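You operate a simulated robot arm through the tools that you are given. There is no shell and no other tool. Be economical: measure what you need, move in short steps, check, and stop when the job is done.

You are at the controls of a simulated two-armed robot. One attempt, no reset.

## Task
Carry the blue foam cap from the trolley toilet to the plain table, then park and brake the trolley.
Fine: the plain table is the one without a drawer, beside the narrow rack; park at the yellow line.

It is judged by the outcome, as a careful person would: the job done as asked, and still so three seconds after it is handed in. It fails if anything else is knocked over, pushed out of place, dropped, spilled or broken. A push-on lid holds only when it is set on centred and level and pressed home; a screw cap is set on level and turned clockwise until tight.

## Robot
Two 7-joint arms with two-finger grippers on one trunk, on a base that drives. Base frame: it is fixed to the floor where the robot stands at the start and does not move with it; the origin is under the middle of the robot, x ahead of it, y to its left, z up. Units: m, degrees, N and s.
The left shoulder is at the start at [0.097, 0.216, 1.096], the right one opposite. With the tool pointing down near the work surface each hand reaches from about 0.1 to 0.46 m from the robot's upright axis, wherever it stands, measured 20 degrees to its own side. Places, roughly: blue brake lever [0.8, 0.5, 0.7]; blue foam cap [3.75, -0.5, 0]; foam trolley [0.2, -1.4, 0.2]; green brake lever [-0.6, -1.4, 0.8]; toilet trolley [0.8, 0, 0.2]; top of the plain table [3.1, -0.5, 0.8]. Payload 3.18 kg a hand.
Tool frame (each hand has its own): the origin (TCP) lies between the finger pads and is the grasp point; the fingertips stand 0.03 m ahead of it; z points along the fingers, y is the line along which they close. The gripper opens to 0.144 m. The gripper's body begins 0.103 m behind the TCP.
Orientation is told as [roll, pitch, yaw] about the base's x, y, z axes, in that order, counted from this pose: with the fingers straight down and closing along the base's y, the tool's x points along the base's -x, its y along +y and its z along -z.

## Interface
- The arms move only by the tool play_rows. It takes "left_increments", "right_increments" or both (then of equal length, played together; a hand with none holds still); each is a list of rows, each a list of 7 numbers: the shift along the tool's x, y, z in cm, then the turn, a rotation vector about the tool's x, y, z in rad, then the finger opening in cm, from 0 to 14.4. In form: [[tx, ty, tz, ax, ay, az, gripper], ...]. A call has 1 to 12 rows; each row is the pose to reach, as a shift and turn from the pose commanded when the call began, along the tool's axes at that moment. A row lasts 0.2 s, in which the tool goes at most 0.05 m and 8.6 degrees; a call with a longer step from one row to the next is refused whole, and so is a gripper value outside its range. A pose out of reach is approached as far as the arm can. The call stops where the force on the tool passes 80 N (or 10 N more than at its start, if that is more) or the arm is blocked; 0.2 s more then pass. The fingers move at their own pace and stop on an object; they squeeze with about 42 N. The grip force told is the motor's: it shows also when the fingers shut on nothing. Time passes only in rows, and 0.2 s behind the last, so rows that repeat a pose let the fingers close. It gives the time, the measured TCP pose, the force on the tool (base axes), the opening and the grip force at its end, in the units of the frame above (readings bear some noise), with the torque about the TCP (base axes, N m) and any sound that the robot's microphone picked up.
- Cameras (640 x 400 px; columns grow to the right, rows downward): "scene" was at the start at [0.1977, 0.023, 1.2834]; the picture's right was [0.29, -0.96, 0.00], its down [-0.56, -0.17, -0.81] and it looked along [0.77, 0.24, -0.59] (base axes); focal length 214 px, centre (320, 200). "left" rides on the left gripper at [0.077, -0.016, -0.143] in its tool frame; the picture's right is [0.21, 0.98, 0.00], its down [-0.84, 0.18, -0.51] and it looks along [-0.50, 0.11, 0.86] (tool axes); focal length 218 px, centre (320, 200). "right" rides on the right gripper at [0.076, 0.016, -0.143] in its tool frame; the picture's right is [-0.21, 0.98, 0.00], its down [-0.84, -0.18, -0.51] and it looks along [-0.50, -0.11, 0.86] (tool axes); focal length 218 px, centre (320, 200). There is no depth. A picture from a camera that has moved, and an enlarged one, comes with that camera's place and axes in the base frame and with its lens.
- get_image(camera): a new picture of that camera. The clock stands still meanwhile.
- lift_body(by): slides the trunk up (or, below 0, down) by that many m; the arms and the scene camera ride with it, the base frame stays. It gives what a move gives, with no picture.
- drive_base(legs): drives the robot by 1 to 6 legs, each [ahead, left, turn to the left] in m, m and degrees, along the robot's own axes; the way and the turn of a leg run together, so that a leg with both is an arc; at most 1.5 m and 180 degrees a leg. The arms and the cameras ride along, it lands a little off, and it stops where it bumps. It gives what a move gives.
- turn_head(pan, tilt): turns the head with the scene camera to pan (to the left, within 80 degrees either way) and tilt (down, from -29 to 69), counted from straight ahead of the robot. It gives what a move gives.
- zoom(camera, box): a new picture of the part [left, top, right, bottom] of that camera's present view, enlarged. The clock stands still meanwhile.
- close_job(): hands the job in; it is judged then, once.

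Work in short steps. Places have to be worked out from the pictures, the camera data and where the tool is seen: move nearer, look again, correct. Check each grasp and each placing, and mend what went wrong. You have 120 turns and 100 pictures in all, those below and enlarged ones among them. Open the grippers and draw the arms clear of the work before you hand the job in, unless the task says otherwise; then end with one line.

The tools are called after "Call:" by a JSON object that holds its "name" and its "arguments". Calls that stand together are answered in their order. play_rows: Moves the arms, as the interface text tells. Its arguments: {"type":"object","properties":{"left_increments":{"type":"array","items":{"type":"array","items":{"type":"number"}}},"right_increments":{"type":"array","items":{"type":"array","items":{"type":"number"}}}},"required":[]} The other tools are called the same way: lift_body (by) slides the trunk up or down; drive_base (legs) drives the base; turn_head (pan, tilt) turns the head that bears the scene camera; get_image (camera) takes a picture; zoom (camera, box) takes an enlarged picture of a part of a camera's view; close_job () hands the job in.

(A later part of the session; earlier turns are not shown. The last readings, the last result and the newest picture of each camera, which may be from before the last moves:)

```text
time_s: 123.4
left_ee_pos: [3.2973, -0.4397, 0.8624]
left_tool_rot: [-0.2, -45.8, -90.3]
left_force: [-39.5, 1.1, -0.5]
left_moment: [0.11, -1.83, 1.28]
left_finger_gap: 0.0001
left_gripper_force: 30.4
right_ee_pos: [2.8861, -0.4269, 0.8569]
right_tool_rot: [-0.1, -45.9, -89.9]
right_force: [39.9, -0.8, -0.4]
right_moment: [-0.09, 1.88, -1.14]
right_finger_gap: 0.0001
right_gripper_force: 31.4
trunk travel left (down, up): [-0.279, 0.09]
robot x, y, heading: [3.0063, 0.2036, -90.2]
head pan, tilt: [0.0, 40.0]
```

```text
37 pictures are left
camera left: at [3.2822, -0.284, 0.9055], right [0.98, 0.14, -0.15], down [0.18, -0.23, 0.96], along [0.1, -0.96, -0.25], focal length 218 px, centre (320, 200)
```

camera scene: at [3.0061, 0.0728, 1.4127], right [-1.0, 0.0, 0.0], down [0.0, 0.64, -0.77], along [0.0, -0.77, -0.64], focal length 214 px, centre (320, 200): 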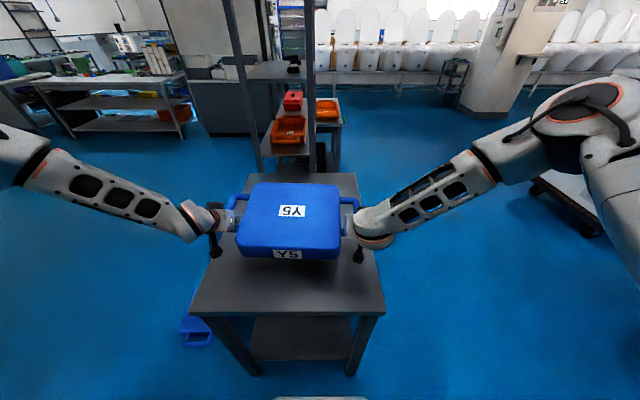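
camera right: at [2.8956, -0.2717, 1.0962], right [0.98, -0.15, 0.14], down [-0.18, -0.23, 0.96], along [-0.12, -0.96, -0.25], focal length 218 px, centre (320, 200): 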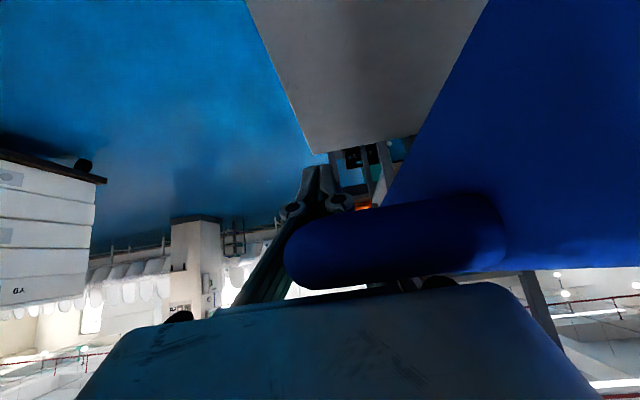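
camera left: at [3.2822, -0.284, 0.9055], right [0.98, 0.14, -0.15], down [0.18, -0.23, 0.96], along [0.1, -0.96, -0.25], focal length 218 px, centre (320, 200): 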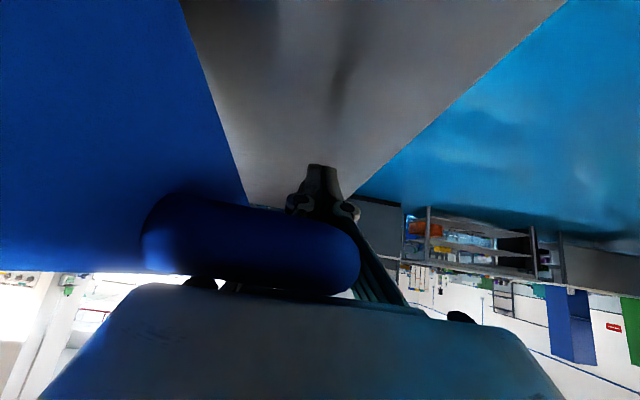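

No contact yet. I ease the sideways pull and lower 2 cm more.

Call:
{"name": "play_rows", "arguments": {"right_increments": [[0, 0.3, 0, 0, 0, 0, 0], [0, 0.5, 0, 0, 0, 0, 0]]}}

Call:
{"name": "lift_body", "arguments": {"by": -0.02}}

Call:
{"name": "get_image", "arguments": {"camera": "scene"}}

```text
time_s: 124.0
left_ee_pos: [3.2988, -0.4398, 0.8612]
left_tool_rot: [0.0, -45.7, -90.3]
left_force: [-30.3, 0.9, -0.6]
left_moment: [0.04, -1.32, 0.83]
left_finger_gap: 0.0
left_gripper_force: 31.0
right_ee_pos: [2.8889, -0.4277, 0.8548]
right_tool_rot: [-0.3, -45.6, -90.2]
right_force: [30.7, -0.3, -0.2]
right_moment: [-0.07, 1.38, -0.89]
right_finger_gap: 0.0
right_gripper_force: 31.1
trunk travel left (down, up): [-0.279, 0.09]
robot x, y, heading: [3.0071, 0.2017, -90.3]
head pan, tilt: [0.0, 40.0]
```

```text
time_s: 124.7
left_ee_pos: [3.2994, -0.4401, 0.8418]
left_tool_rot: [0.1, -45.7, -90.2]
left_force: [-30.4, 1.9, -0.5]
left_moment: [0.03, -1.42, 0.91]
left_finger_gap: 0.0001
left_gripper_force: 30.7
right_ee_pos: [2.8879, -0.4269, 0.8358]
right_tool_rot: [-0.2, -45.6, -90.2]
right_force: [30.1, -0.3, -0.5]
right_moment: [-0.01, 1.38, -0.92]
right_finger_gap: 0.0001
right_gripper_force: 31.0
trunk travel left (down, up): [-0.259, 0.11]
robot x, y, heading: [3.006, 0.2012, -90.4]
head pan, tilt: [0.0, 40.0]
```

```text
36 pictures are left
camera scene: at [3.006, 0.0584, 1.3614], right [-1.0, 0.0, 0.0], down [0.0, 0.64, -0.77], along [0.0, -0.77, -0.64], focal length 214 px, centre (320, 200)
```

scene: 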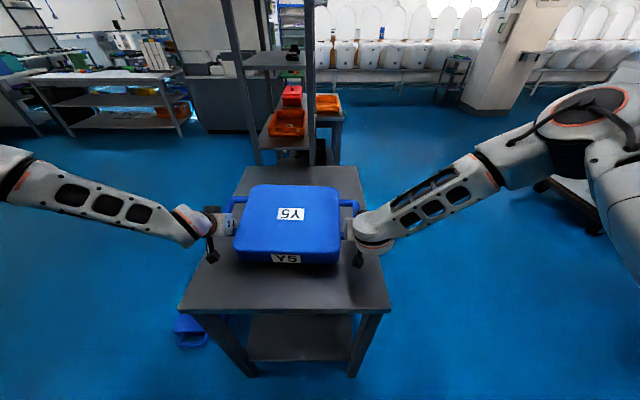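

Still no vertical force. I lower in 1.5 cm steps, watching the readings.

Call:
{"name": "lift_body", "arguments": {"by": -0.015}}

Call:
{"name": "zoom", "arguments": {"camera": "left", "box": [120, 100, 460, 310]}}

Call:
{"name": "zoom", "arguments": {"camera": "scene", "box": [190, 160, 400, 300]}}

```text
time_s: 125.3
left_ee_pos: [3.2998, -0.4387, 0.8294]
left_tool_rot: [0.0, -45.9, -90.3]
left_force: [-26.2, 1.1, -1.3]
left_moment: [0.07, -1.21, 0.86]
left_finger_gap: 0.0002
left_gripper_force: 30.7
right_ee_pos: [2.8876, -0.4287, 0.8265]
right_tool_rot: [0.0, -46.3, -90.5]
right_force: [19.6, 7.5, 33.1]
right_moment: [-0.27, 1.36, -0.92]
right_finger_gap: 0.0004
right_gripper_force: 30.5
trunk travel left (down, up): [-0.244, 0.125]
robot x, y, heading: [3.0088, 0.2011, -90.2]
head pan, tilt: [0.0, 40.0]
```

```text
1.88 times, centred on (290, 205) of left
camera zoom: at [3.2845, -0.2827, 0.8713], right [0.98, 0.14, -0.15], down [0.18, -0.22, 0.96], along [0.1, -0.96, -0.24], focal length 411 px, centre (376, 191)
```

zoom: 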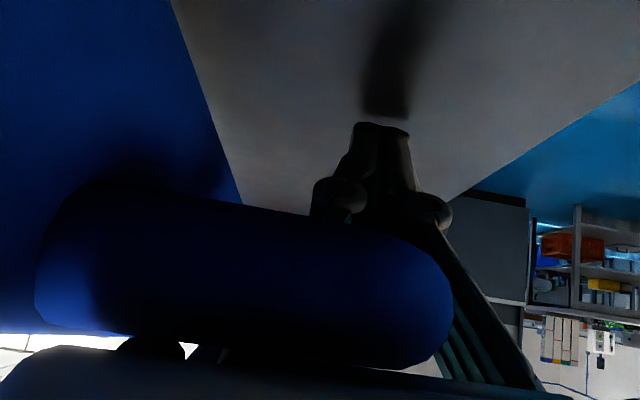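

```text
2.86 times, centred on (295, 230) of scene
camera zoom: at [3.006, 0.0536, 1.3467], right [-1.0, 0.0, 0.0], down [0.0, 0.64, -0.77], along [0.0, -0.77, -0.64], focal length 613 px, centre (391, 114)
```

zoom: 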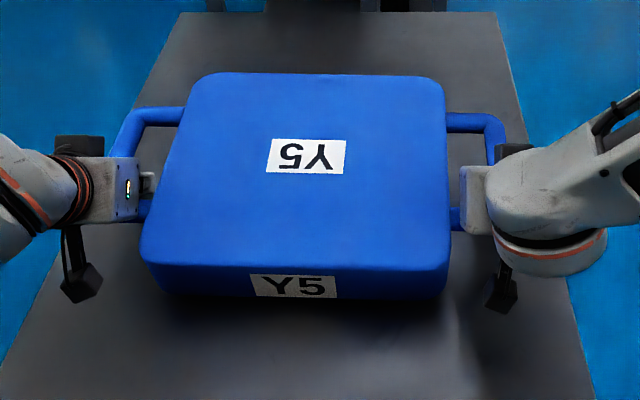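

The right fingertips touch the table at z≈0.80, so the cap floats just a little above it. I relieve that contact, ease the pull and then open slowly so the bars slide down between the fingers.

Call:
{"name": "play_rows", "arguments": {"left_increments": [[0, -0.2, 0, 0, 0, 0, 0], [0, -0.4, 0, 0, 0, 0, 0], [0, -0.4, 0, 0, 0, 0, 0.6], [0, -0.4, 0, 0, 0, 0, 1.2], [0, -0.4, 0, 0, 0, 0, 1.8], [0, -0.4, 0, 0, 0, 0, 2.4], [0, -0.4, 0, 0, 0, 0, 3.0], [0, -0.4, 0, 0, 0, 0, 3.6], [0, -0.4, 0, 0, 0, 0, 4.2]], "right_increments": [[-0.4, 0.2, -0.4, 0, 0, 0, 0], [-0.4, 0.4, -0.4, 0, 0, 0, 0], [-0.4, 0.4, -0.4, 0, 0, 0, 0.6], [-0.4, 0.4, -0.4, 0, 0, 0, 1.2], [-0.4, 0.4, -0.4, 0, 0, 0, 1.8], [-0.4, 0.4, -0.4, 0, 0, 0, 2.4], [-0.4, 0.4, -0.4, 0, 0, 0, 3.0], [-0.4, 0.4, -0.4, 0, 0, 0, 3.6], [-0.4, 0.4, -0.4, 0, 0, 0, 4.2]]}}

Call:
{"name": "get_image", "arguments": {"camera": "left"}}

Call:
{"name": "get_image", "arguments": {"camera": "right"}}

Call:
{"name": "zoom", "arguments": {"camera": "scene", "box": [190, 160, 400, 300]}}

```text
time_s: 127.3
left_ee_pos: [3.2948, -0.4381, 0.8286]
left_tool_rot: [0.2, -45.9, -90.3]
left_force: [0.8, 7.7, 24.1]
left_moment: [-0.09, -0.15, 0.03]
left_finger_gap: 0.0444
left_gripper_force: 9.2
right_ee_pos: [2.8916, -0.4255, 0.8261]
right_tool_rot: [-0.3, -45.7, -90.2]
right_force: [-0.9, 5.0, 20.4]
right_moment: [-0.09, 0.09, 0.0]
right_finger_gap: 0.048
right_gripper_force: 8.6
trunk travel left (down, up): [-0.244, 0.125]
robot x, y, heading: [3.0106, 0.2009, -89.9]
head pan, tilt: [0.0, 40.0]
```

```text
33 pictures are left
camera left: at [3.2799, -0.2828, 0.8707], right [0.98, 0.14, -0.15], down [0.18, -0.22, 0.96], along [0.1, -0.96, -0.24], focal length 218 px, centre (320, 200)
```

left: 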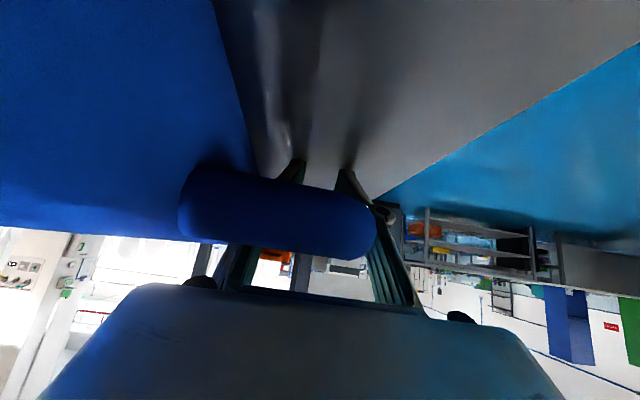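

```text
32 pictures are left
camera right: at [2.909, -0.2689, 0.8712], right [0.98, -0.15, 0.14], down [-0.18, -0.22, 0.96], along [-0.11, -0.96, -0.25], focal length 218 px, centre (320, 200)
```

right: 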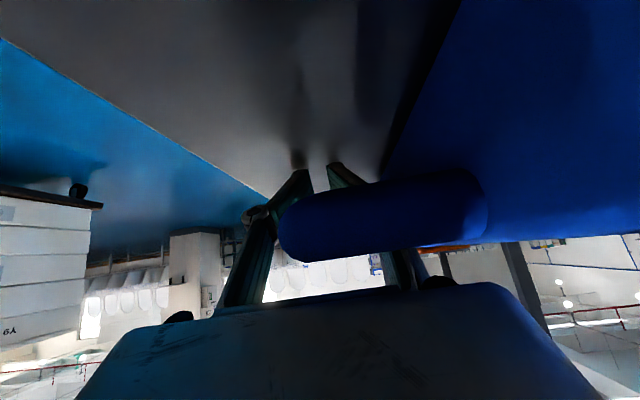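

```text
2.86 times, centred on (295, 230) of scene
camera zoom: at [3.0054, 0.0524, 1.3461], right [-1.0, 0.0, 0.0], down [0.0, 0.64, -0.77], along [0.0, -0.77, -0.64], focal length 613 px, centre (391, 114)
```

zoom: 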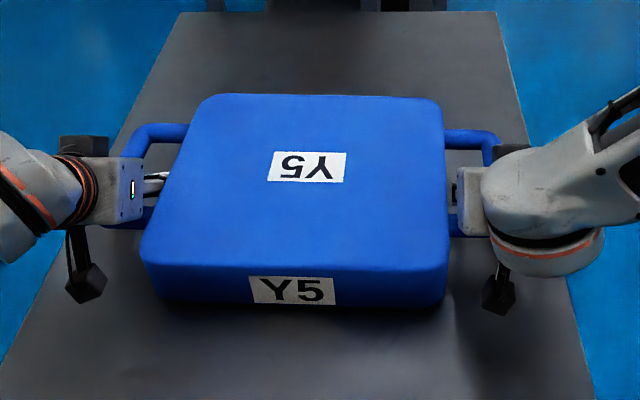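

The cap has settled flat on the table and the fingers are free of the bars. I lift both hands straight up.

Call:
{"name": "play_rows", "arguments": {"left_increments": [[-0.4, 0, -0.4, 0, 0, 0, 4.8], [-1.4, 0, -1.4, 0, 0, 0, 4.8], [-3.2, 0, -3.2, 0, 0, 0, 4.8], [-5.6, 0, -5.6, 0, 0, 0, 4.8], [-8.4, 0, -8.4, 0, 0, 0, 4.8], [-11, 0, -11, 0, 0, 0, 4.8]], "right_increments": [[-0.4, 0, -0.4, 0, 0, 0, 4.6], [-1.4, 0, -1.4, 0, 0, 0, 4.6], [-3.2, 0, -3.2, 0, 0, 0, 4.6], [-5.6, 0, -5.6, 0, 0, 0, 4.6], [-8.4, 0, -8.4, 0, 0, 0, 4.6], [-11, 0, -11, 0, 0, 0, 4.6]]}}

Call:
{"name": "get_image", "arguments": {"camera": "scene"}}

```text
time_s: 128.7
left_ee_pos: [3.2923, -0.4386, 0.9826]
left_tool_rot: [0.1, -45.8, -90.3]
left_force: [-0.5, 0.9, -0.1]
left_moment: [-0.02, 0.01, -0.01]
left_finger_gap: 0.0479
left_gripper_force: 0.1
right_ee_pos: [2.8916, -0.4243, 0.9817]
right_tool_rot: [-0.6, -45.7, -90.1]
right_force: [-0.3, 0.5, 0.0]
right_moment: [-0.02, -0.04, 0.0]
right_finger_gap: 0.0461
right_gripper_force: 0.1
trunk travel left (down, up): [-0.244, 0.125]
robot x, y, heading: [3.006, 0.2034, -90.4]
head pan, tilt: [0.0, 40.0]
```

```text
30 pictures are left
camera scene: at [3.0056, 0.0515, 1.3461], right [-1.0, 0.0, 0.0], down [0.0, 0.64, -0.77], along [0.0, -0.77, -0.64], focal length 214 px, centre (320, 200)
```

scene: 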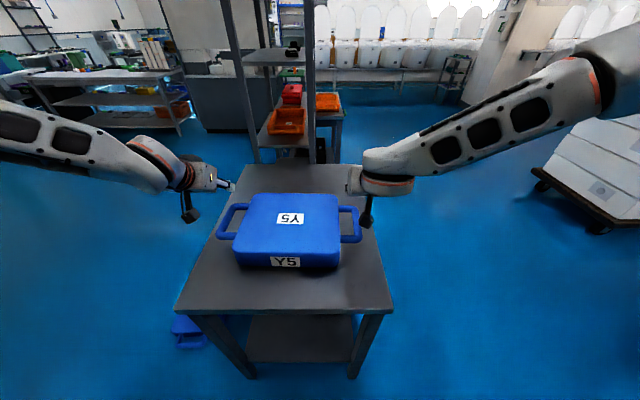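

The cap stands flat and centred on the table. Now I back away and go round to the trolley's handle side, at about (0.8, 1.65) facing −y.

Call:
{"name": "drive_base", "arguments": {"legs": [[-1.0, 0, 0], [-0.45, 0, 0.3], [0, -1.5, 0], [0, -0.7, 0]]}}

Call:
{"name": "get_image", "arguments": {"camera": "scene"}}

```text
time_s: 155.2
left_ee_pos: [1.1245, 0.9599, 0.9812]
left_tool_rot: [0.1, -45.7, -87.9]
left_force: [0.1, 0.0, -0.5]
left_moment: [-0.01, -0.02, -0.02]
left_finger_gap: 0.0481
left_gripper_force: 0.0
right_ee_pos: [0.7228, 0.9564, 0.9802]
right_tool_rot: [-0.5, -45.6, -87.8]
right_force: [0.3, 0.4, -0.3]
right_moment: [0.04, 0.0, 0.0]
right_finger_gap: 0.046
right_gripper_force: 0.0
trunk travel left (down, up): [-0.244, 0.125]
robot x, y, heading: [0.8097, 1.5905, -87.5]
head pan, tilt: [0.0, 40.0]
```

```text
29 pictures are left
camera scene: at [0.817, 1.4377, 1.3457], right [-1.0, -0.04, 0.0], down [-0.03, 0.64, -0.77], along [0.03, -0.77, -0.64], focal length 214 px, centre (320, 200)
```

scene: 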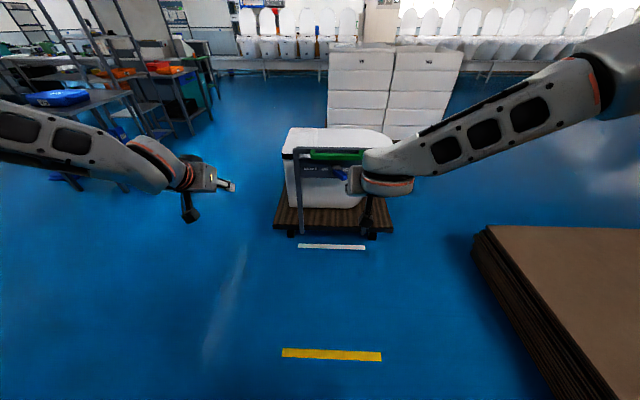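

A white line marks the deck's present edge (y≈0.38) and the yellow line lies at y≈1.09, so the trolley must come about 0.7 m toward me. I zoom in on the handle and brake lever.

Call:
{"name": "zoom", "arguments": {"camera": "scene", "box": [260, 120, 420, 260]}}

Call:
{"name": "get_image", "arguments": {"camera": "right"}}

```text
2.86 times, centred on (340, 190) of scene
camera zoom: at [0.817, 1.4377, 1.3457], right [-1.0, -0.04, 0.0], down [-0.03, 0.64, -0.77], along [0.03, -0.77, -0.64], focal length 613 px, centre (263, 229)
```

zoom: 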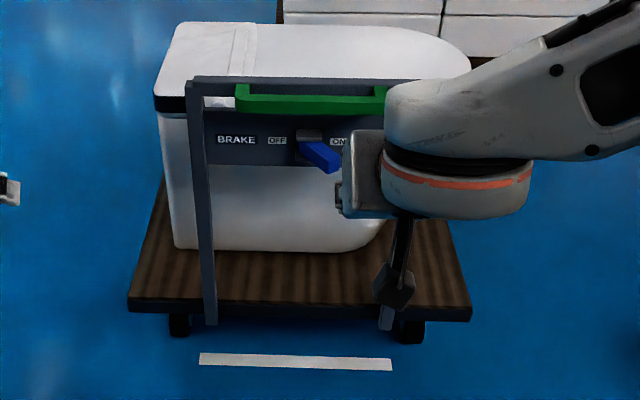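

```text
27 pictures are left
camera right: at [0.7341, 1.1144, 1.0253], right [0.98, -0.11, 0.14], down [-0.17, -0.23, 0.96], along [-0.08, -0.97, -0.25], focal length 218 px, centre (320, 200)
```

right: 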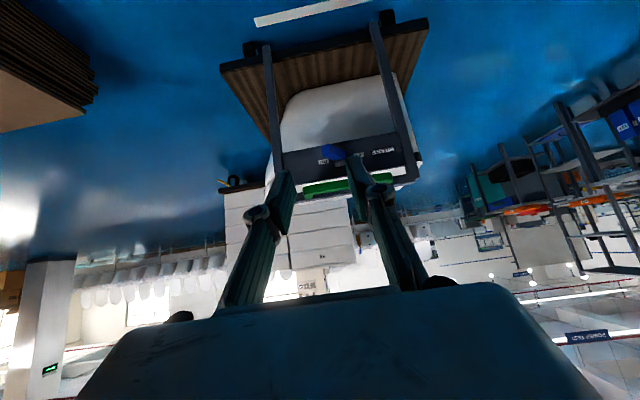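

The panel reads BRAKE OFF–ON with the blue lever between. I move my right hand aside to see it plainly.

Call:
{"name": "play_rows", "arguments": {"right_increments": [[0, -4.5, 0, 0, 0, 0, 4.6], [0, -9, 0, 0, 0, 0, 4.6], [0, -13.5, 0, 0, 0, 0, 4.6], [0, -18, 0, 0, 0, 0, 4.6]]}}

Call:
{"name": "zoom", "arguments": {"camera": "scene", "box": [290, 130, 390, 210]}}

```text
time_s: 156.2
left_ee_pos: [1.1225, 0.9603, 0.9818]
left_tool_rot: [0.3, -45.6, -88.0]
left_force: [-0.3, 0.0, -0.2]
left_moment: [-0.02, -0.01, 0.01]
left_finger_gap: 0.0478
left_gripper_force: 0.0
right_ee_pos: [0.5434, 0.954, 0.9825]
right_tool_rot: [-0.5, -45.8, -87.8]
right_force: [-0.6, 0.1, -0.1]
right_moment: [0.0, -0.03, 0.01]
right_finger_gap: 0.0457
right_gripper_force: 0.0
trunk travel left (down, up): [-0.244, 0.125]
robot x, y, heading: [0.8137, 1.5884, -87.8]
head pan, tilt: [0.0, 40.0]
```

```text
5.00 times, centred on (340, 170) of scene
camera zoom: at [0.8159, 1.4381, 1.3458], right [-1.0, -0.04, 0.0], down [-0.02, 0.64, -0.77], along [0.03, -0.77, -0.64], focal length 1072 px, centre (220, 350)
```

zoom: 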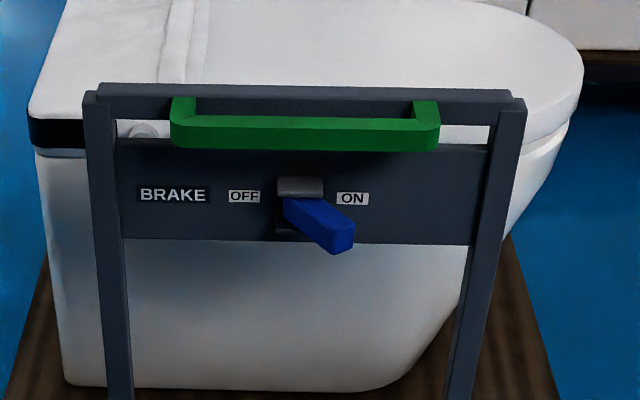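

The lever's tip is swung toward ON, so the brake is set now: I must release it, pull the trolley by the green handle, and set it again. I drive up to the handle, squaring the heading.

Call:
{"name": "drive_base", "arguments": {"legs": [[0.3, 0, -2.2], [0.12, 0, 0]]}}

Call:
{"name": "turn_head", "arguments": {"pan": 0, "tilt": 55}}

Call:
{"name": "get_image", "arguments": {"camera": "scene"}}

Call:
{"name": "get_image", "arguments": {"camera": "right"}}

```text
time_s: 159.2
left_ee_pos: [1.1051, 0.5221, 0.9811]
left_tool_rot: [0.1, -45.5, -90.2]
left_force: [0.4, 0.8, -1.2]
left_moment: [0.0, 0.0, 0.01]
left_finger_gap: 0.0481
left_gripper_force: 0.0
right_ee_pos: [0.5246, 0.5392, 0.9805]
right_tool_rot: [-0.5, -45.6, -90.0]
right_force: [-0.7, 0.1, 0.1]
right_moment: [0.02, -0.02, -0.03]
right_finger_gap: 0.0461
right_gripper_force: 0.2
trunk travel left (down, up): [-0.244, 0.125]
robot x, y, heading: [0.8171, 1.164, -90.1]
head pan, tilt: [0.0, 40.0]
```

```text
time_s: 159.9
left_ee_pos: [1.1054, 0.5233, 0.9817]
left_tool_rot: [0.1, -45.6, -90.2]
left_force: [-0.9, 1.1, -0.6]
left_moment: [0.01, 0.01, 0.0]
left_finger_gap: 0.0478
left_gripper_force: 0.2
right_ee_pos: [0.5246, 0.5385, 0.9836]
right_tool_rot: [-0.5, -45.6, -90.2]
right_force: [-0.3, -0.2, 0.0]
right_moment: [-0.02, 0.01, -0.01]
right_finger_gap: 0.0458
right_gripper_force: 0.1
trunk travel left (down, up): [-0.244, 0.125]
robot x, y, heading: [0.8166, 1.1668, -90.0]
head pan, tilt: [0.0, 55.0]
```

```text
25 pictures are left
camera scene: at [0.817, 1.0256, 1.3251], right [-1.0, 0.0, 0.0], down [0.0, 0.82, -0.57], along [0.0, -0.57, -0.82], focal length 214 px, centre (320, 200)
```

scene: 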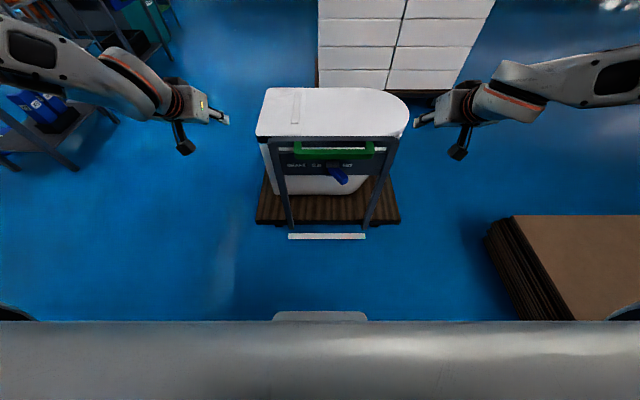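

```text
24 pictures are left
camera right: at [0.5427, 0.696, 1.0274], right [0.98, -0.15, 0.14], down [-0.18, -0.22, 0.96], along [-0.11, -0.96, -0.25], focal length 218 px, centre (320, 200)
```

right: 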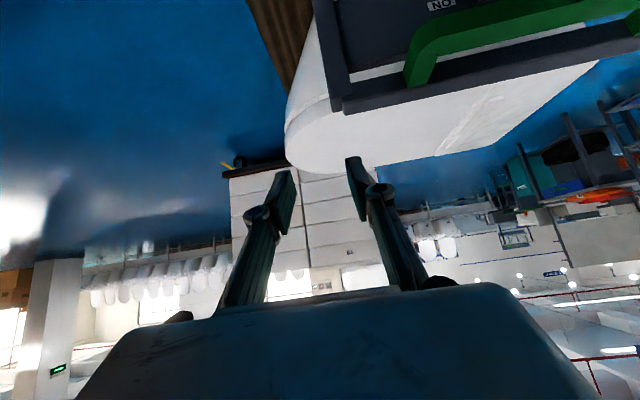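

From two views, the green bar's outer side is at y≈0.505, z≈0.84, spanning x 0.64–0.90. I zoom in to fix the lever.

Call:
{"name": "zoom", "arguments": {"camera": "scene", "box": [260, 110, 420, 210]}}

```text
4.00 times, centred on (340, 160) of scene
camera zoom: at [0.817, 1.0256, 1.3251], right [-1.0, 0.0, 0.0], down [0.0, 0.82, -0.57], along [0.0, -0.57, -0.82], focal length 858 px, centre (240, 360)
```

zoom: 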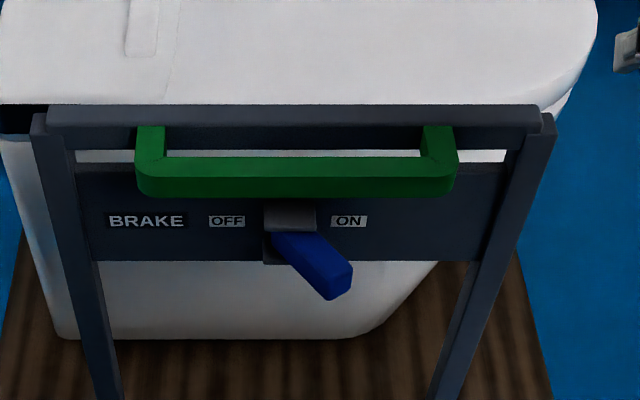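

The lever tip works out at about (0.73, 0.54, 0.75), just below and outside the green bar. I close the right fingers and lower them to its ON side, at x≈0.65.

Call:
{"name": "play_rows", "arguments": {"right_increments": [[2.6, 1.8, 2.6, 0, 0, 0, 2], [5.3, 3.6, 5.2, 0, 0, 0, 0], [8, 5.4, 7.8, 0, 0, 0, 0], [10.6, 7.2, 10.4, 0, 0, 0, 0], [13.3, 9, 13, 0, 0, 0, 0], [15.9, 11, 15.6, 0, 0, 0, 0]]}}

Call:
{"name": "zoom", "arguments": {"camera": "scene", "box": [240, 90, 440, 230]}}

Call:
{"name": "get_image", "arguments": {"camera": "right"}}

```text
time_s: 161.3
left_ee_pos: [1.1049, 0.524, 0.9804]
left_tool_rot: [0.3, -45.6, -90.2]
left_force: [0.1, 0.1, 0.2]
left_moment: [-0.02, -0.01, -0.02]
left_finger_gap: 0.048
left_gripper_force: 0.2
right_ee_pos: [0.646, 0.5477, 0.7661]
right_tool_rot: [-2.7, -41.5, -90.5]
right_force: [-0.6, -0.4, 1.1]
right_moment: [0.14, -0.05, 0.02]
right_finger_gap: 0.0001
right_gripper_force: 30.6
right hand out of reach, approached as far as the arm can: row 4, 5, 6
trunk travel left (down, up): [-0.244, 0.125]
robot x, y, heading: [0.8165, 1.1665, -90.1]
head pan, tilt: [0.0, 55.0]
```

```text
2.86 times, centred on (340, 160) of scene
camera zoom: at [0.8165, 1.025, 1.3247], right [-1.0, 0.0, 0.0], down [0.0, 0.82, -0.57], along [0.0, -0.57, -0.82], focal length 613 px, centre (263, 314)
```

zoom: 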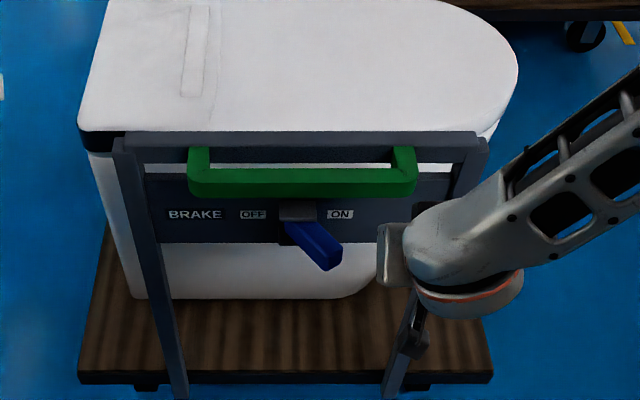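

```text
21 pictures are left
camera right: at [0.6696, 0.7008, 0.8215], right [0.98, -0.19, 0.1], down [-0.16, -0.29, 0.94], along [-0.15, -0.94, -0.31], focal length 218 px, centre (320, 200)
```

right: 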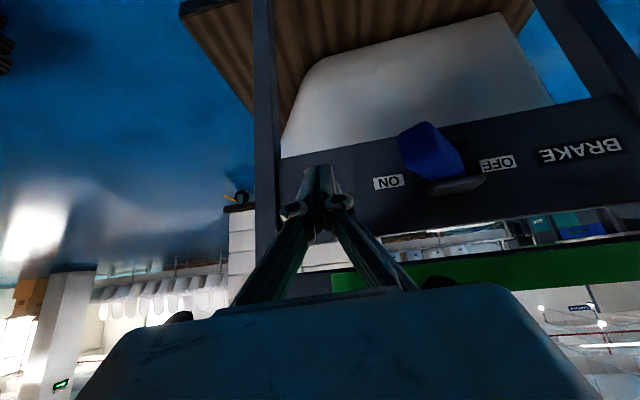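

The lever tip is confirmed near (0.73, 0.54, 0.74). The right arm is at its low limit, so I drop the trunk by 5 cm, which lets the arm reach; then I sweep the closed fingers toward +x (OFF).

Call:
{"name": "lift_body", "arguments": {"by": -0.05}}

Call:
{"name": "play_rows", "arguments": {"right_increments": [[-2.2, 0, -1.9, 0, 0, 0, 0], [-2.2, 2, -1.9, 0, 0, 0, 0], [-2.2, 4, -1.9, 0, 0, 0, 0], [-2.2, 6, -1.9, 0, 0, 0, 0], [-2.2, 8, -1.9, 0, 0, 0, 0], [-2.2, 10, -1.9, 0, 0, 0, 0]]}}

Call:
{"name": "zoom", "arguments": {"camera": "scene", "box": [240, 90, 440, 230]}}

```text
time_s: 162.2
left_ee_pos: [1.1047, 0.5248, 0.9328]
left_tool_rot: [0.0, -45.9, -90.3]
left_force: [-0.2, 0.1, 0.2]
left_moment: [-0.02, -0.04, -0.01]
left_finger_gap: 0.0475
left_gripper_force: 0.1
right_ee_pos: [0.6472, 0.5606, 0.6943]
right_tool_rot: [-2.9, -38.2, -90.3]
right_force: [0.6, -0.4, 1.0]
right_moment: [0.04, 0.02, 0.01]
right_finger_gap: 0.0
right_gripper_force: 30.9
trunk travel left (down, up): [-0.194, 0.175]
robot x, y, heading: [0.8154, 1.165, -90.2]
head pan, tilt: [0.0, 55.0]
```

```text
time_s: 163.7
left_ee_pos: [1.1046, 0.5255, 0.9313]
left_tool_rot: [0.1, -45.7, -90.3]
left_force: [-0.5, 0.2, -1.1]
left_moment: [0.01, 0.05, -0.02]
left_finger_gap: 0.0477
left_gripper_force: 0.1
right_ee_pos: [0.7493, 0.5573, 0.7131]
right_tool_rot: [-3.0, -37.4, -89.9]
right_force: [-4.6, 30.4, -5.3]
right_moment: [0.08, 0.09, 0.25]
right_finger_gap: 0.0
right_gripper_force: 30.9
trunk travel left (down, up): [-0.194, 0.175]
robot x, y, heading: [0.8146, 1.167, -90.4]
head pan, tilt: [0.0, 55.0]
```

```text
2.86 times, centred on (340, 160) of scene
camera zoom: at [0.8174, 0.9918, 1.2726], right [-1.0, 0.0, 0.0], down [0.0, 0.82, -0.57], along [0.0, -0.57, -0.82], focal length 613 px, centre (263, 314)
```

zoom: 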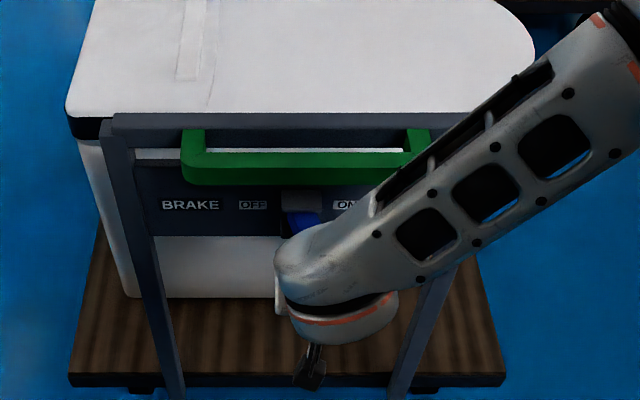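

The fingers press on the lever (30 N, mostly outward). I check with the wrist camera.

Call:
{"name": "get_image", "arguments": {"camera": "right"}}

```text
19 pictures are left
camera right: at [0.7723, 0.7068, 0.7788], right [0.98, -0.2, 0.09], down [-0.15, -0.36, 0.92], along [-0.15, -0.91, -0.38], focal length 218 px, centre (320, 200)
```

right: 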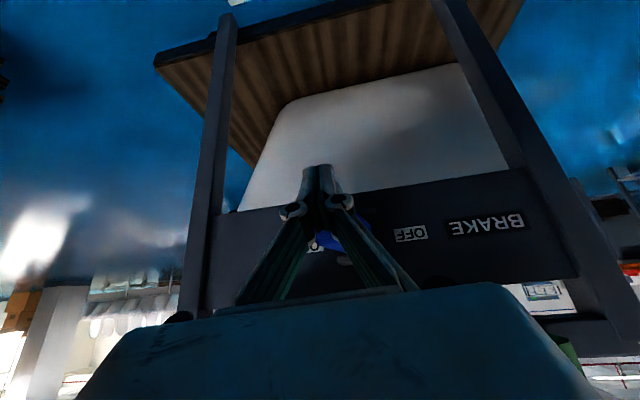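

The fingers only slid across the lever's end. I back off, go 3.5 cm deeper and 2 cm higher beside it, and then sweep to +x again.

Call:
{"name": "play_rows", "arguments": {"right_increments": [[0, -3.5, 0, 0, 0, 0, 0], [0, -7, 0, 0, 0, 0, 0], [0, -10, 0, 0, 0, 0, 0], [-2, -10, 0.3, 0, 0, 0, 0], [-4, -10, 0.5, 0, 0, 0, 0], [-4, -8, 0.5, 0, 0, 0, 0], [-4, -6, 0.5, 0, 0, 0, 0], [-4, -4, 0.5, 0, 0, 0, 0], [-4, -2, 0.5, 0, 0, 0, 0], [-4, 0, 0.5, 0, 0, 0, 0], [-4, 2, 0.5, 0, 0, 0, 0]]}}

Call:
{"name": "get_image", "arguments": {"camera": "right"}}

```text
time_s: 166.1
left_ee_pos: [1.1024, 0.5248, 0.9325]
left_tool_rot: [0.2, -45.8, -90.4]
left_force: [1.1, 0.3, 0.0]
left_moment: [0.0, -0.02, 0.01]
left_finger_gap: 0.0477
left_gripper_force: 0.1
right_ee_pos: [0.7635, 0.5169, 0.7356]
right_tool_rot: [-3.0, -38.2, -90.7]
right_force: [-19.4, 12.5, 7.5]
right_moment: [-0.09, 0.14, -0.36]
right_finger_gap: 0.0
right_gripper_force: 30.8
trunk travel left (down, up): [-0.194, 0.175]
robot x, y, heading: [0.8149, 1.1634, -90.1]
head pan, tilt: [0.0, 55.0]
```

```text
18 pictures are left
camera right: at [0.7882, 0.6654, 0.8004], right [0.97, -0.21, 0.09], down [-0.16, -0.34, 0.93], along [-0.16, -0.92, -0.37], focal length 218 px, centre (320, 200)
```

right: 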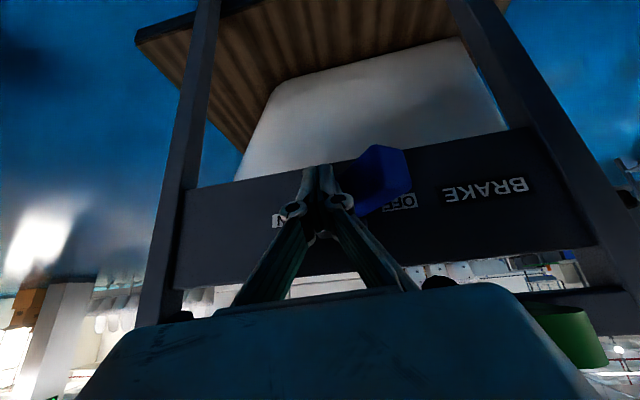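

The lever is swinging toward OFF. I push 5 cm further.

Call:
{"name": "play_rows", "arguments": {"right_increments": [[0, 1.5, 0, 0, 0, 0, 0], [0, 3, 0, 0, 0, 0, 0], [0, 4.5, 0, 0, 0, 0, 0], [0, 6, 0, 0, 0, 0, 0]]}}

Call:
{"name": "get_image", "arguments": {"camera": "right"}}

```text
time_s: 166.6
left_ee_pos: [1.1018, 0.5217, 0.9306]
left_tool_rot: [0.0, -45.6, -90.3]
left_force: [1.6, 0.1, -0.7]
left_moment: [-0.03, 0.01, -0.06]
left_finger_gap: 0.0478
left_gripper_force: 0.1
right_ee_pos: [0.764, 0.5092, 0.7323]
right_tool_rot: [-4.9, -38.2, -92.6]
right_force: [-14.2, 2.8, 3.4]
right_moment: [-0.07, 0.17, -0.39]
right_finger_gap: 0.0001
right_gripper_force: 30.8
trunk travel left (down, up): [-0.194, 0.175]
robot x, y, heading: [0.8169, 1.1626, -90.4]
head pan, tilt: [0.0, 55.0]
stopped in row 2 (right hand): the force on the tool passed its limit at 85 N (the readings are from after the stop); the commanded pose is now the measured one
```

```text
17 pictures are left
camera right: at [0.7996, 0.6576, 0.7955], right [0.96, -0.26, 0.06], down [-0.15, -0.33, 0.93], along [-0.22, -0.91, -0.36], focal length 218 px, centre (320, 200)
```

right: 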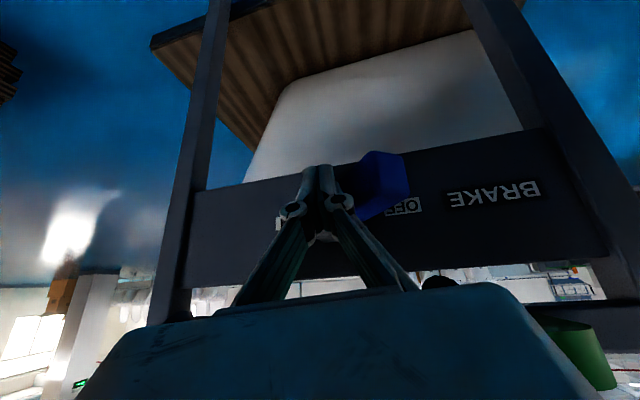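

The lever hit its OFF stop (tip now at x≈0.81), so the brake is released. I withdraw the right hand below and clear of the handle, and bring the left hand up with its tool turned vertical for the green bar.

Call:
{"name": "play_rows", "arguments": {"right_increments": [[0, -2, 0, 0, 0, 0, 0], [3, -3, -2.3, 0, 0, 0, 0], [6, -5, -4.6, 0, 0, 0, 0], [9, -8, -6.9, 0, 0, 0, 0], [11.8, -11, -9.1, 0, 0, 0, 0], [9.4, -12.5, -12.3, 0, 0, 0, 0], [7, -14, -15.5, 0, 0, 0, 0], [4.6, -16, -18.7, 0, 0, 0, 0]], "left_increments": [[1.7, -2.9, -2.2, 0, 0.1, 0, 5], [3.4, -5.8, -4.4, 0, 0.2, 0, 5], [5.1, -8.6, -6.6, 0, 0.3, 0, 6], [6.8, -11.5, -8.8, 0, 0.4, 0, 7], [8.5, -14.4, -11, 0, 0.5, 0, 8], [10.2, -17.2, -13.2, 0, 0.6, 0, 8], [11.9, -20.1, -15.4, 0, 0.7, 0, 8], [13.5, -23, -17.6, 0, 0.8, 0, 8]]}}

Call:
{"name": "play_rows", "arguments": {"left_increments": [[0, 0, 0, 0, 0, 0.14, 8], [0, 0, 0, 0, 0, 0.28, 8], [0, 0, 0, 0, 0, 0.42, 8], [0, 0, 0, 0, 0, 0.56, 8], [0, 0, 0, 0, 0, 0.7, 8], [0, 0, 0, 0, 0, 0.84, 8], [0, 0, 0, 0, 0, 0.98, 8], [0, 0, 0, 0, 0, 1.12, 8], [0, 0, 0, 0, 0, 1.26, 8], [0, 0, 0, 0, 0, 1.4, 8], [0, 0, 0, 0, 0, 1.54, 8], [0, 0, 0, 0, 0, 1.57, 8]]}}

Call:
{"name": "get_image", "arguments": {"camera": "scene"}}

```text
time_s: 168.4
left_ee_pos: [0.9423, 0.7396, 1.0327]
left_tool_rot: [0.0, 0.1, -90.3]
left_force: [-0.1, 0.3, -0.7]
left_moment: [-0.05, -0.02, -0.02]
left_finger_gap: 0.0803
left_gripper_force: 0.2
left hand out of reach, approached as far as the arm can: row 6, 7, 8
right_ee_pos: [0.6282, 0.6768, 0.8599]
right_tool_rot: [-4.5, -38.2, -92.4]
right_force: [-0.5, 0.4, -0.1]
right_moment: [-0.05, -0.04, 0.06]
right_finger_gap: 0.0
right_gripper_force: 30.7
trunk travel left (down, up): [-0.194, 0.175]
robot x, y, heading: [0.8165, 1.1679, -90.3]
head pan, tilt: [0.0, 55.0]
```

```text
time_s: 171.0
left_ee_pos: [0.9448, 0.736, 1.0329]
left_tool_rot: [-0.2, 0.0, 179.6]
left_force: [0.2, -0.4, 0.0]
left_moment: [0.05, 0.0, -0.01]
left_finger_gap: 0.08
left_gripper_force: 0.0
right_ee_pos: [0.6298, 0.6768, 0.8589]
right_tool_rot: [-4.5, -38.2, -92.2]
right_force: [0.2, -0.4, -0.8]
right_moment: [-0.02, -0.01, -0.01]
right_finger_gap: 0.0
right_gripper_force: 31.1
trunk travel left (down, up): [-0.194, 0.175]
robot x, y, heading: [0.8173, 1.1665, -90.2]
head pan, tilt: [0.0, 55.0]
```

```text
16 pictures are left
camera scene: at [0.8152, 0.9896, 1.2726], right [-1.0, 0.01, 0.0], down [0.0, 0.82, -0.57], along [0.0, -0.57, -0.82], focal length 214 px, centre (320, 200)
```

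scene: 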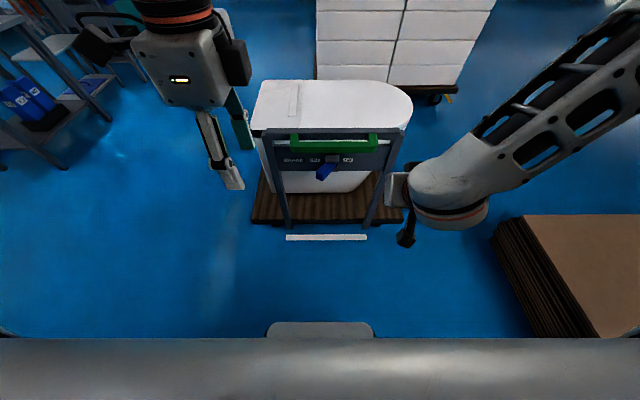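

The wrist turned fully; the left hand is at (0.945, 0.736) closing along y. I raise the right hand clear and drive so the left hand comes over the bar at x≈0.80, y≈0.51.

Call:
{"name": "play_rows", "arguments": {"right_increments": [[-2.4, -1.5, -3.1, 0, 0, 0, 0], [-4.8, -3, -6.2, 0, 0, 0, 0], [-7.2, -4.5, -9.3, 0, 0, 0, 0], [-9.1, -6, -12, 0, 0, 0, 0]], "left_increments": [[0, 0, 0, 0, 0, 0, 7], [0, 0, 0, 0, 0, 0, 6], [0, 0, 0, 0, 0, 0, 5], [0, 0, 0, 0, 0, 0, 4.8]]}}

Call:
{"name": "drive_base", "arguments": {"legs": [[0, -0.145, 0.2], [0.21, 0, 0]]}}

Call:
{"name": "get_image", "arguments": {"camera": "left"}}

Call:
{"name": "zoom", "arguments": {"camera": "scene", "box": [190, 60, 450, 240]}}

```text
time_s: 172.0
left_ee_pos: [0.9434, 0.7376, 1.0338]
left_tool_rot: [-0.1, 0.0, 179.7]
left_force: [-0.5, 0.6, 0.1]
left_moment: [0.0, -0.02, 0.03]
left_finger_gap: 0.048
left_gripper_force: 0.0
right_ee_pos: [0.58, 0.6787, 1.0149]
right_tool_rot: [-4.5, -38.1, -92.2]
right_force: [0.2, -0.1, -0.1]
right_moment: [0.0, 0.05, -0.02]
right_finger_gap: 0.0001
right_gripper_force: 30.3
right hand out of reach, approached as far as the arm can: row 1, 2, 3, 4
trunk travel left (down, up): [-0.194, 0.175]
robot x, y, heading: [0.8164, 1.1656, -90.3]
head pan, tilt: [0.0, 55.0]
```

```text
time_s: 175.2
left_ee_pos: [0.7997, 0.5298, 1.0332]
left_tool_rot: [-0.1, 0.0, -179.9]
left_force: [0.0, -0.7, 0.6]
left_moment: [0.0, 0.02, 0.03]
left_finger_gap: 0.048
left_gripper_force: 0.0
right_ee_pos: [0.4352, 0.4678, 1.0133]
right_tool_rot: [-4.6, -38.0, -91.8]
right_force: [1.2, -0.2, -0.8]
right_moment: [0.03, 0.04, 0.0]
right_finger_gap: 0.0002
right_gripper_force: 30.7
trunk travel left (down, up): [-0.194, 0.175]
robot x, y, heading: [0.6699, 0.9583, -90.1]
head pan, tilt: [0.0, 55.0]
```

```text
15 pictures are left
camera left: at [0.8757, 0.5458, 1.1748], right [0.21, -0.98, 0.0], down [-0.84, -0.18, 0.51], along [-0.5, -0.1, -0.86], focal length 218 px, centre (320, 200)
```

left: 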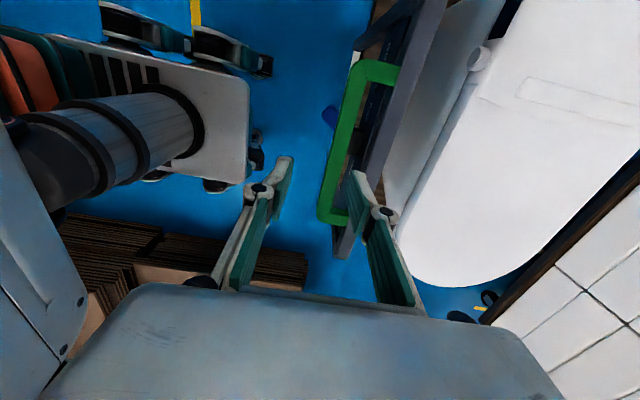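

```text
2.22 times, centred on (320, 150) of scene
camera zoom: at [0.6683, 0.7821, 1.2727], right [-1.0, 0.0, 0.0], down [0.0, 0.82, -0.57], along [0.0, -0.57, -0.82], focal length 477 px, centre (320, 311)
```

zoom: 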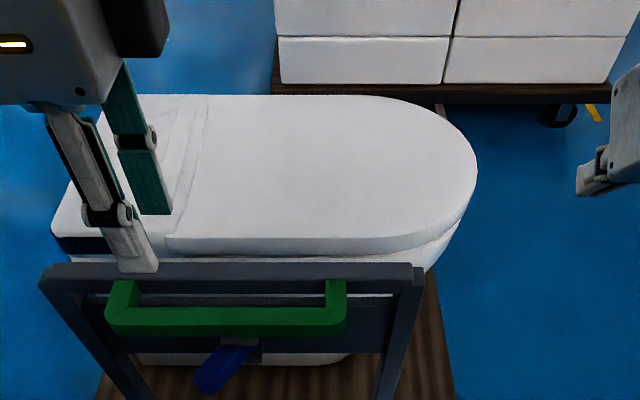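

Bar centre is at y≈0.493 with a 3 cm gap behind it. I shift 3.7 cm to −y, set the opening to 5.8 cm, and lower to z≈0.90 to check.

Call:
{"name": "play_rows", "arguments": {"left_increments": [[0, 3.7, 0, 0, 0, 0, 5.8], [0, 3.7, 4.5, 0, 0, 0, 5.8], [0, 3.7, 9, 0, 0, 0, 5.8], [0, 3.7, 13, 0, 0, 0, 5.8]]}}

Call:
{"name": "get_image", "arguments": {"camera": "left"}}

```text
time_s: 176.2
left_ee_pos: [0.7998, 0.4915, 0.9044]
left_tool_rot: [0.0, -0.1, -179.9]
left_force: [-0.3, -0.1, -0.1]
left_moment: [0.03, 0.02, -0.03]
left_finger_gap: 0.058
left_gripper_force: 0.0
left hand out of reach, approached as far as the arm can: row 1
right_ee_pos: [0.4358, 0.4676, 1.0134]
right_tool_rot: [-4.5, -38.1, -91.8]
right_force: [-0.3, 0.4, -1.1]
right_moment: [0.02, 0.0, -0.03]
right_finger_gap: 0.0
right_gripper_force: 31.0
trunk travel left (down, up): [-0.194, 0.175]
robot x, y, heading: [0.665, 0.9596, -89.7]
head pan, tilt: [0.0, 55.0]
```

```text
13 pictures are left
camera left: at [0.8772, 0.5087, 1.0451], right [0.21, -0.98, 0.0], down [-0.84, -0.18, 0.51], along [-0.5, -0.11, -0.86], focal length 218 px, centre (320, 200)
```

left: 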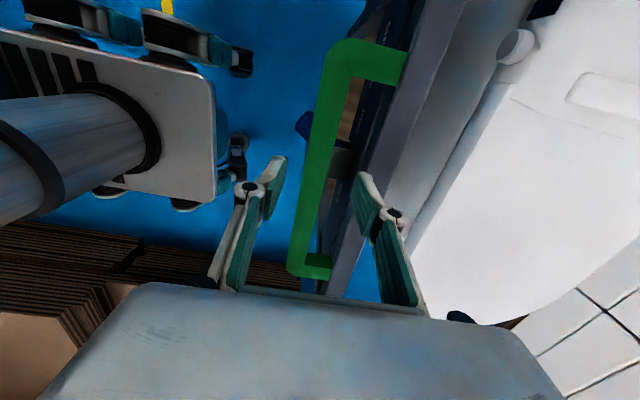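

The bar is centred between the fingers and the inner finger lies over the gap. I lower 6 cm and close on the bar.

Call:
{"name": "play_rows", "arguments": {"left_increments": [[0, 0, 3, 0, 0, 0, 5.8], [0, 0, 6, 0, 0, 0, 5.8], [0, 0, 6.2, 0, 0, 0, 5.8], [0, 0, 6.2, 0, 0, 0, 2], [0, 0, 6.2, 0, 0, 0, 0], [0, 0, 6.2, 0, 0, 0, 0]]}}

```text
time_s: 177.6
left_ee_pos: [0.8048, 0.4943, 0.8647]
left_tool_rot: [-0.2, -0.3, -179.9]
left_force: [-1.2, 0.7, -0.4]
left_moment: [-0.06, 0.14, 0.51]
left_finger_gap: 0.025
left_gripper_force: 44.5
left hand out of reach, approached as far as the arm can: row 1, 2, 3, 4, 5, 6
right_ee_pos: [0.4345, 0.4693, 1.0145]
right_tool_rot: [-4.5, -38.1, -91.9]
right_force: [0.1, -0.1, 0.3]
right_moment: [-0.03, 0.02, -0.02]
right_finger_gap: 0.0001
right_gripper_force: 30.6
trunk travel left (down, up): [-0.194, 0.175]
robot x, y, heading: [0.6665, 0.9563, -90.0]
head pan, tilt: [0.0, 55.0]
```

Gripped on a 2.5 cm bar. I pull back 0.2 m and check that the trolley follows.

Call:
{"name": "drive_base", "arguments": {"legs": [[-0.2, 0, 0]]}}

Call:
{"name": "get_image", "arguments": {"camera": "scene"}}

```text
time_s: 178.5
left_ee_pos: [0.8046, 0.5191, 0.8712]
left_tool_rot: [1.8, 0.0, -179.9]
left_force: [-0.2, 0.8, 0.2]
left_moment: [-0.07, -0.02, 0.0]
left_finger_gap: 0.0
left_gripper_force: 30.5
right_ee_pos: [0.4346, 0.5049, 1.0153]
right_tool_rot: [-4.4, -38.2, -92.0]
right_force: [0.0, 0.2, 0.8]
right_moment: [-0.03, -0.01, 0.02]
right_finger_gap: 0.0
right_gripper_force: 30.0
trunk travel left (down, up): [-0.194, 0.175]
robot x, y, heading: [0.6705, 0.9948, -90.2]
head pan, tilt: [0.0, 55.0]
stopped in leg 1: the force on the tool passed its limit at 86 N (the readings are from after the stop); the commanded pose is now the measured one
```

```text
12 pictures are left
camera scene: at [0.6679, 0.8196, 1.2736], right [-1.0, 0.0, 0.0], down [0.0, 0.82, -0.58], along [0.0, -0.58, -0.82], focal length 214 px, centre (320, 200)
```

scene: 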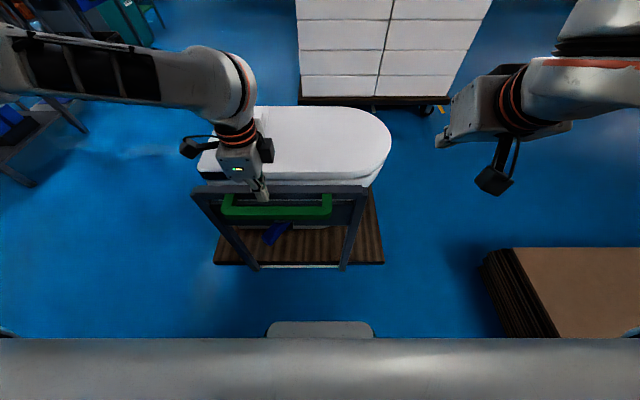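

The force limit tripped and the fingers slipped off upward; the trolley itself moved about 4 cm, so it rolls but is heavy. I raise the hand, open it, lower the trunk for a deeper bite and look.

Call:
{"name": "play_rows", "arguments": {"left_increments": [[0, 0, -3, 0, 0, 0, 0], [0, 0, -6, 0, 0, 0, 3], [0, 0, -7, -0.03, 0, 0, 5.8]]}}

Call:
{"name": "lift_body", "arguments": {"by": -0.04}}

Call:
{"name": "get_image", "arguments": {"camera": "left"}}

```text
time_s: 179.3
left_ee_pos: [0.8052, 0.5188, 0.9383]
left_tool_rot: [3.5, 0.0, -179.9]
left_force: [0.1, 0.2, 0.2]
left_moment: [-0.04, 0.03, -0.01]
left_finger_gap: 0.058
left_gripper_force: 0.1
right_ee_pos: [0.4337, 0.5043, 1.0132]
right_tool_rot: [-4.6, -38.1, -91.9]
right_force: [0.7, 0.9, 0.6]
right_moment: [-0.03, 0.01, -0.03]
right_finger_gap: 0.0001
right_gripper_force: 30.6
trunk travel left (down, up): [-0.194, 0.175]
robot x, y, heading: [0.6652, 0.9957, -89.9]
head pan, tilt: [0.0, 55.0]
```

```text
time_s: 180.2
left_ee_pos: [0.8059, 0.5198, 0.9011]
left_tool_rot: [3.6, -0.1, -179.9]
left_force: [0.0, 0.9, -0.8]
left_moment: [-0.08, 0.06, 0.0]
left_finger_gap: 0.0581
left_gripper_force: 0.0
right_ee_pos: [0.4339, 0.494, 0.9295]
right_tool_rot: [-4.7, -31.7, -91.9]
right_force: [0.2, 1.0, 0.8]
right_moment: [-0.03, 0.01, -0.01]
right_finger_gap: 0.0002
right_gripper_force: 31.1
trunk travel left (down, up): [-0.154, 0.215]
robot x, y, heading: [0.6712, 0.9946, -90.3]
head pan, tilt: [0.0, 55.0]
```

```text
11 pictures are left
camera left: at [0.882, 0.5459, 1.0406], right [0.21, -0.98, 0.06], down [-0.84, -0.15, 0.52], along [-0.5, -0.16, -0.85], focal length 218 px, centre (320, 200)
```

left: 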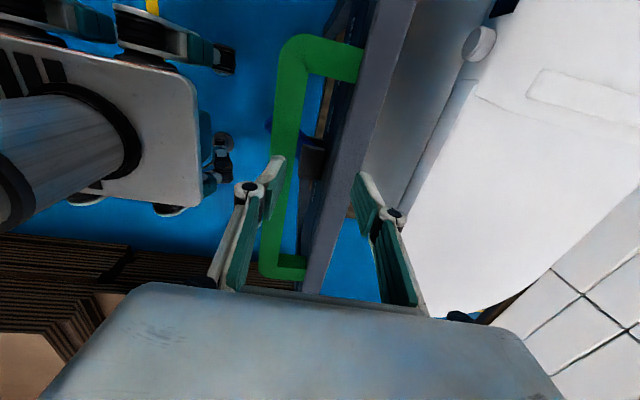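

The bar is now at y≈0.55, so the trolley did roll 5–6 cm. I shift 3 cm outward, level the tool, lower to z≈0.835 and grip.

Call:
{"name": "play_rows", "arguments": {"left_increments": [[0, -1.5, 0, 0.03, 0, 0, 5.8], [0, -3.1, 0, 0.063, 0, 0, 5.8], [0, -3.1, 2.2, 0.063, 0, 0, 5.8], [0, -3.1, 4.4, 0.063, 0, 0, 5.8], [0, -3.1, 6.6, 0.063, 0, 0, 5.8], [0, -3.1, 6.6, 0.063, 0, 0, 3], [0, -3.1, 6.6, 0.063, 0, 0, 0], [0, -3.1, 6.6, 0.063, 0, 0, 0]]}}

```text
time_s: 182.0
left_ee_pos: [0.8046, 0.5508, 0.8319]
left_tool_rot: [-0.6, -0.1, -179.7]
left_force: [-2.7, 7.2, 10.9]
left_moment: [0.34, 0.27, 0.63]
left_finger_gap: 0.0651
left_gripper_force: 45.6
right_ee_pos: [0.4347, 0.493, 0.9286]
right_tool_rot: [-4.8, -31.6, -91.9]
right_force: [-0.1, -0.4, 0.2]
right_moment: [-0.02, -0.01, -0.02]
right_finger_gap: 0.0002
right_gripper_force: 30.8
trunk travel left (down, up): [-0.154, 0.215]
robot x, y, heading: [0.6667, 0.99, -90.1]
head pan, tilt: [0.0, 55.0]
```

The fingers stopped at 6.5 cm, so something else is between them. I look.

Call:
{"name": "get_image", "arguments": {"camera": "left"}}

```text
10 pictures are left
camera left: at [0.8819, 0.5661, 0.973], right [0.21, -0.98, -0.01], down [-0.84, -0.19, 0.51], along [-0.5, -0.1, -0.86], focal length 218 px, centre (320, 200)
```

left: 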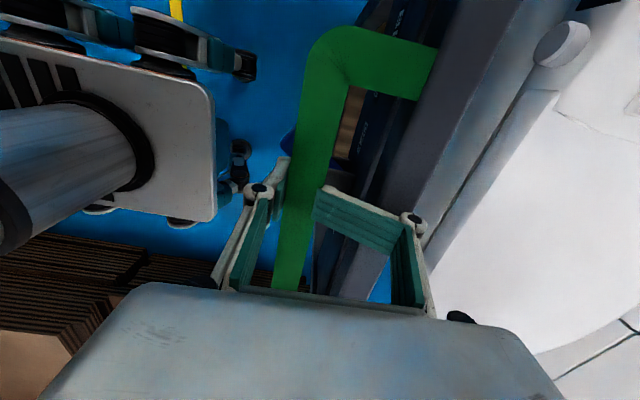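

The inner finger has wrapped round the bar, its knuckle against the frame; the hold is a deep hook. I try a slow pull by the arm and read the force.

Call:
{"name": "play_rows", "arguments": {"left_increments": [[0, -0.5, 0, 0, 0, 0, 0], [0, -1, 0, 0, 0, 0, 0], [0, -1.5, 0, 0, 0, 0, 0], [0, -2, 0, 0, 0, 0, 0], [0, -2.5, 0, 0, 0, 0, 0], [0, -3, 0, 0, 0, 0, 0], [0, -3.5, 0, 0, 0, 0, 0], [0, -4, 0, 0, 0, 0, 0]]}}

```text
time_s: 183.8
left_ee_pos: [0.8058, 0.5905, 0.8324]
left_tool_rot: [-0.6, 0.0, -179.9]
left_force: [6.5, 5.4, 14.4]
left_moment: [0.51, -0.16, 0.44]
left_finger_gap: 0.0645
left_gripper_force: 45.3
right_ee_pos: [0.4344, 0.4942, 0.9294]
right_tool_rot: [-4.8, -31.7, -91.8]
right_force: [-0.7, -0.2, -0.2]
right_moment: [-0.02, -0.03, 0.02]
right_finger_gap: 0.0
right_gripper_force: 30.8
trunk travel left (down, up): [-0.154, 0.215]
robot x, y, heading: [0.6658, 0.9911, -90.0]
head pan, tilt: [0.0, 55.0]
```

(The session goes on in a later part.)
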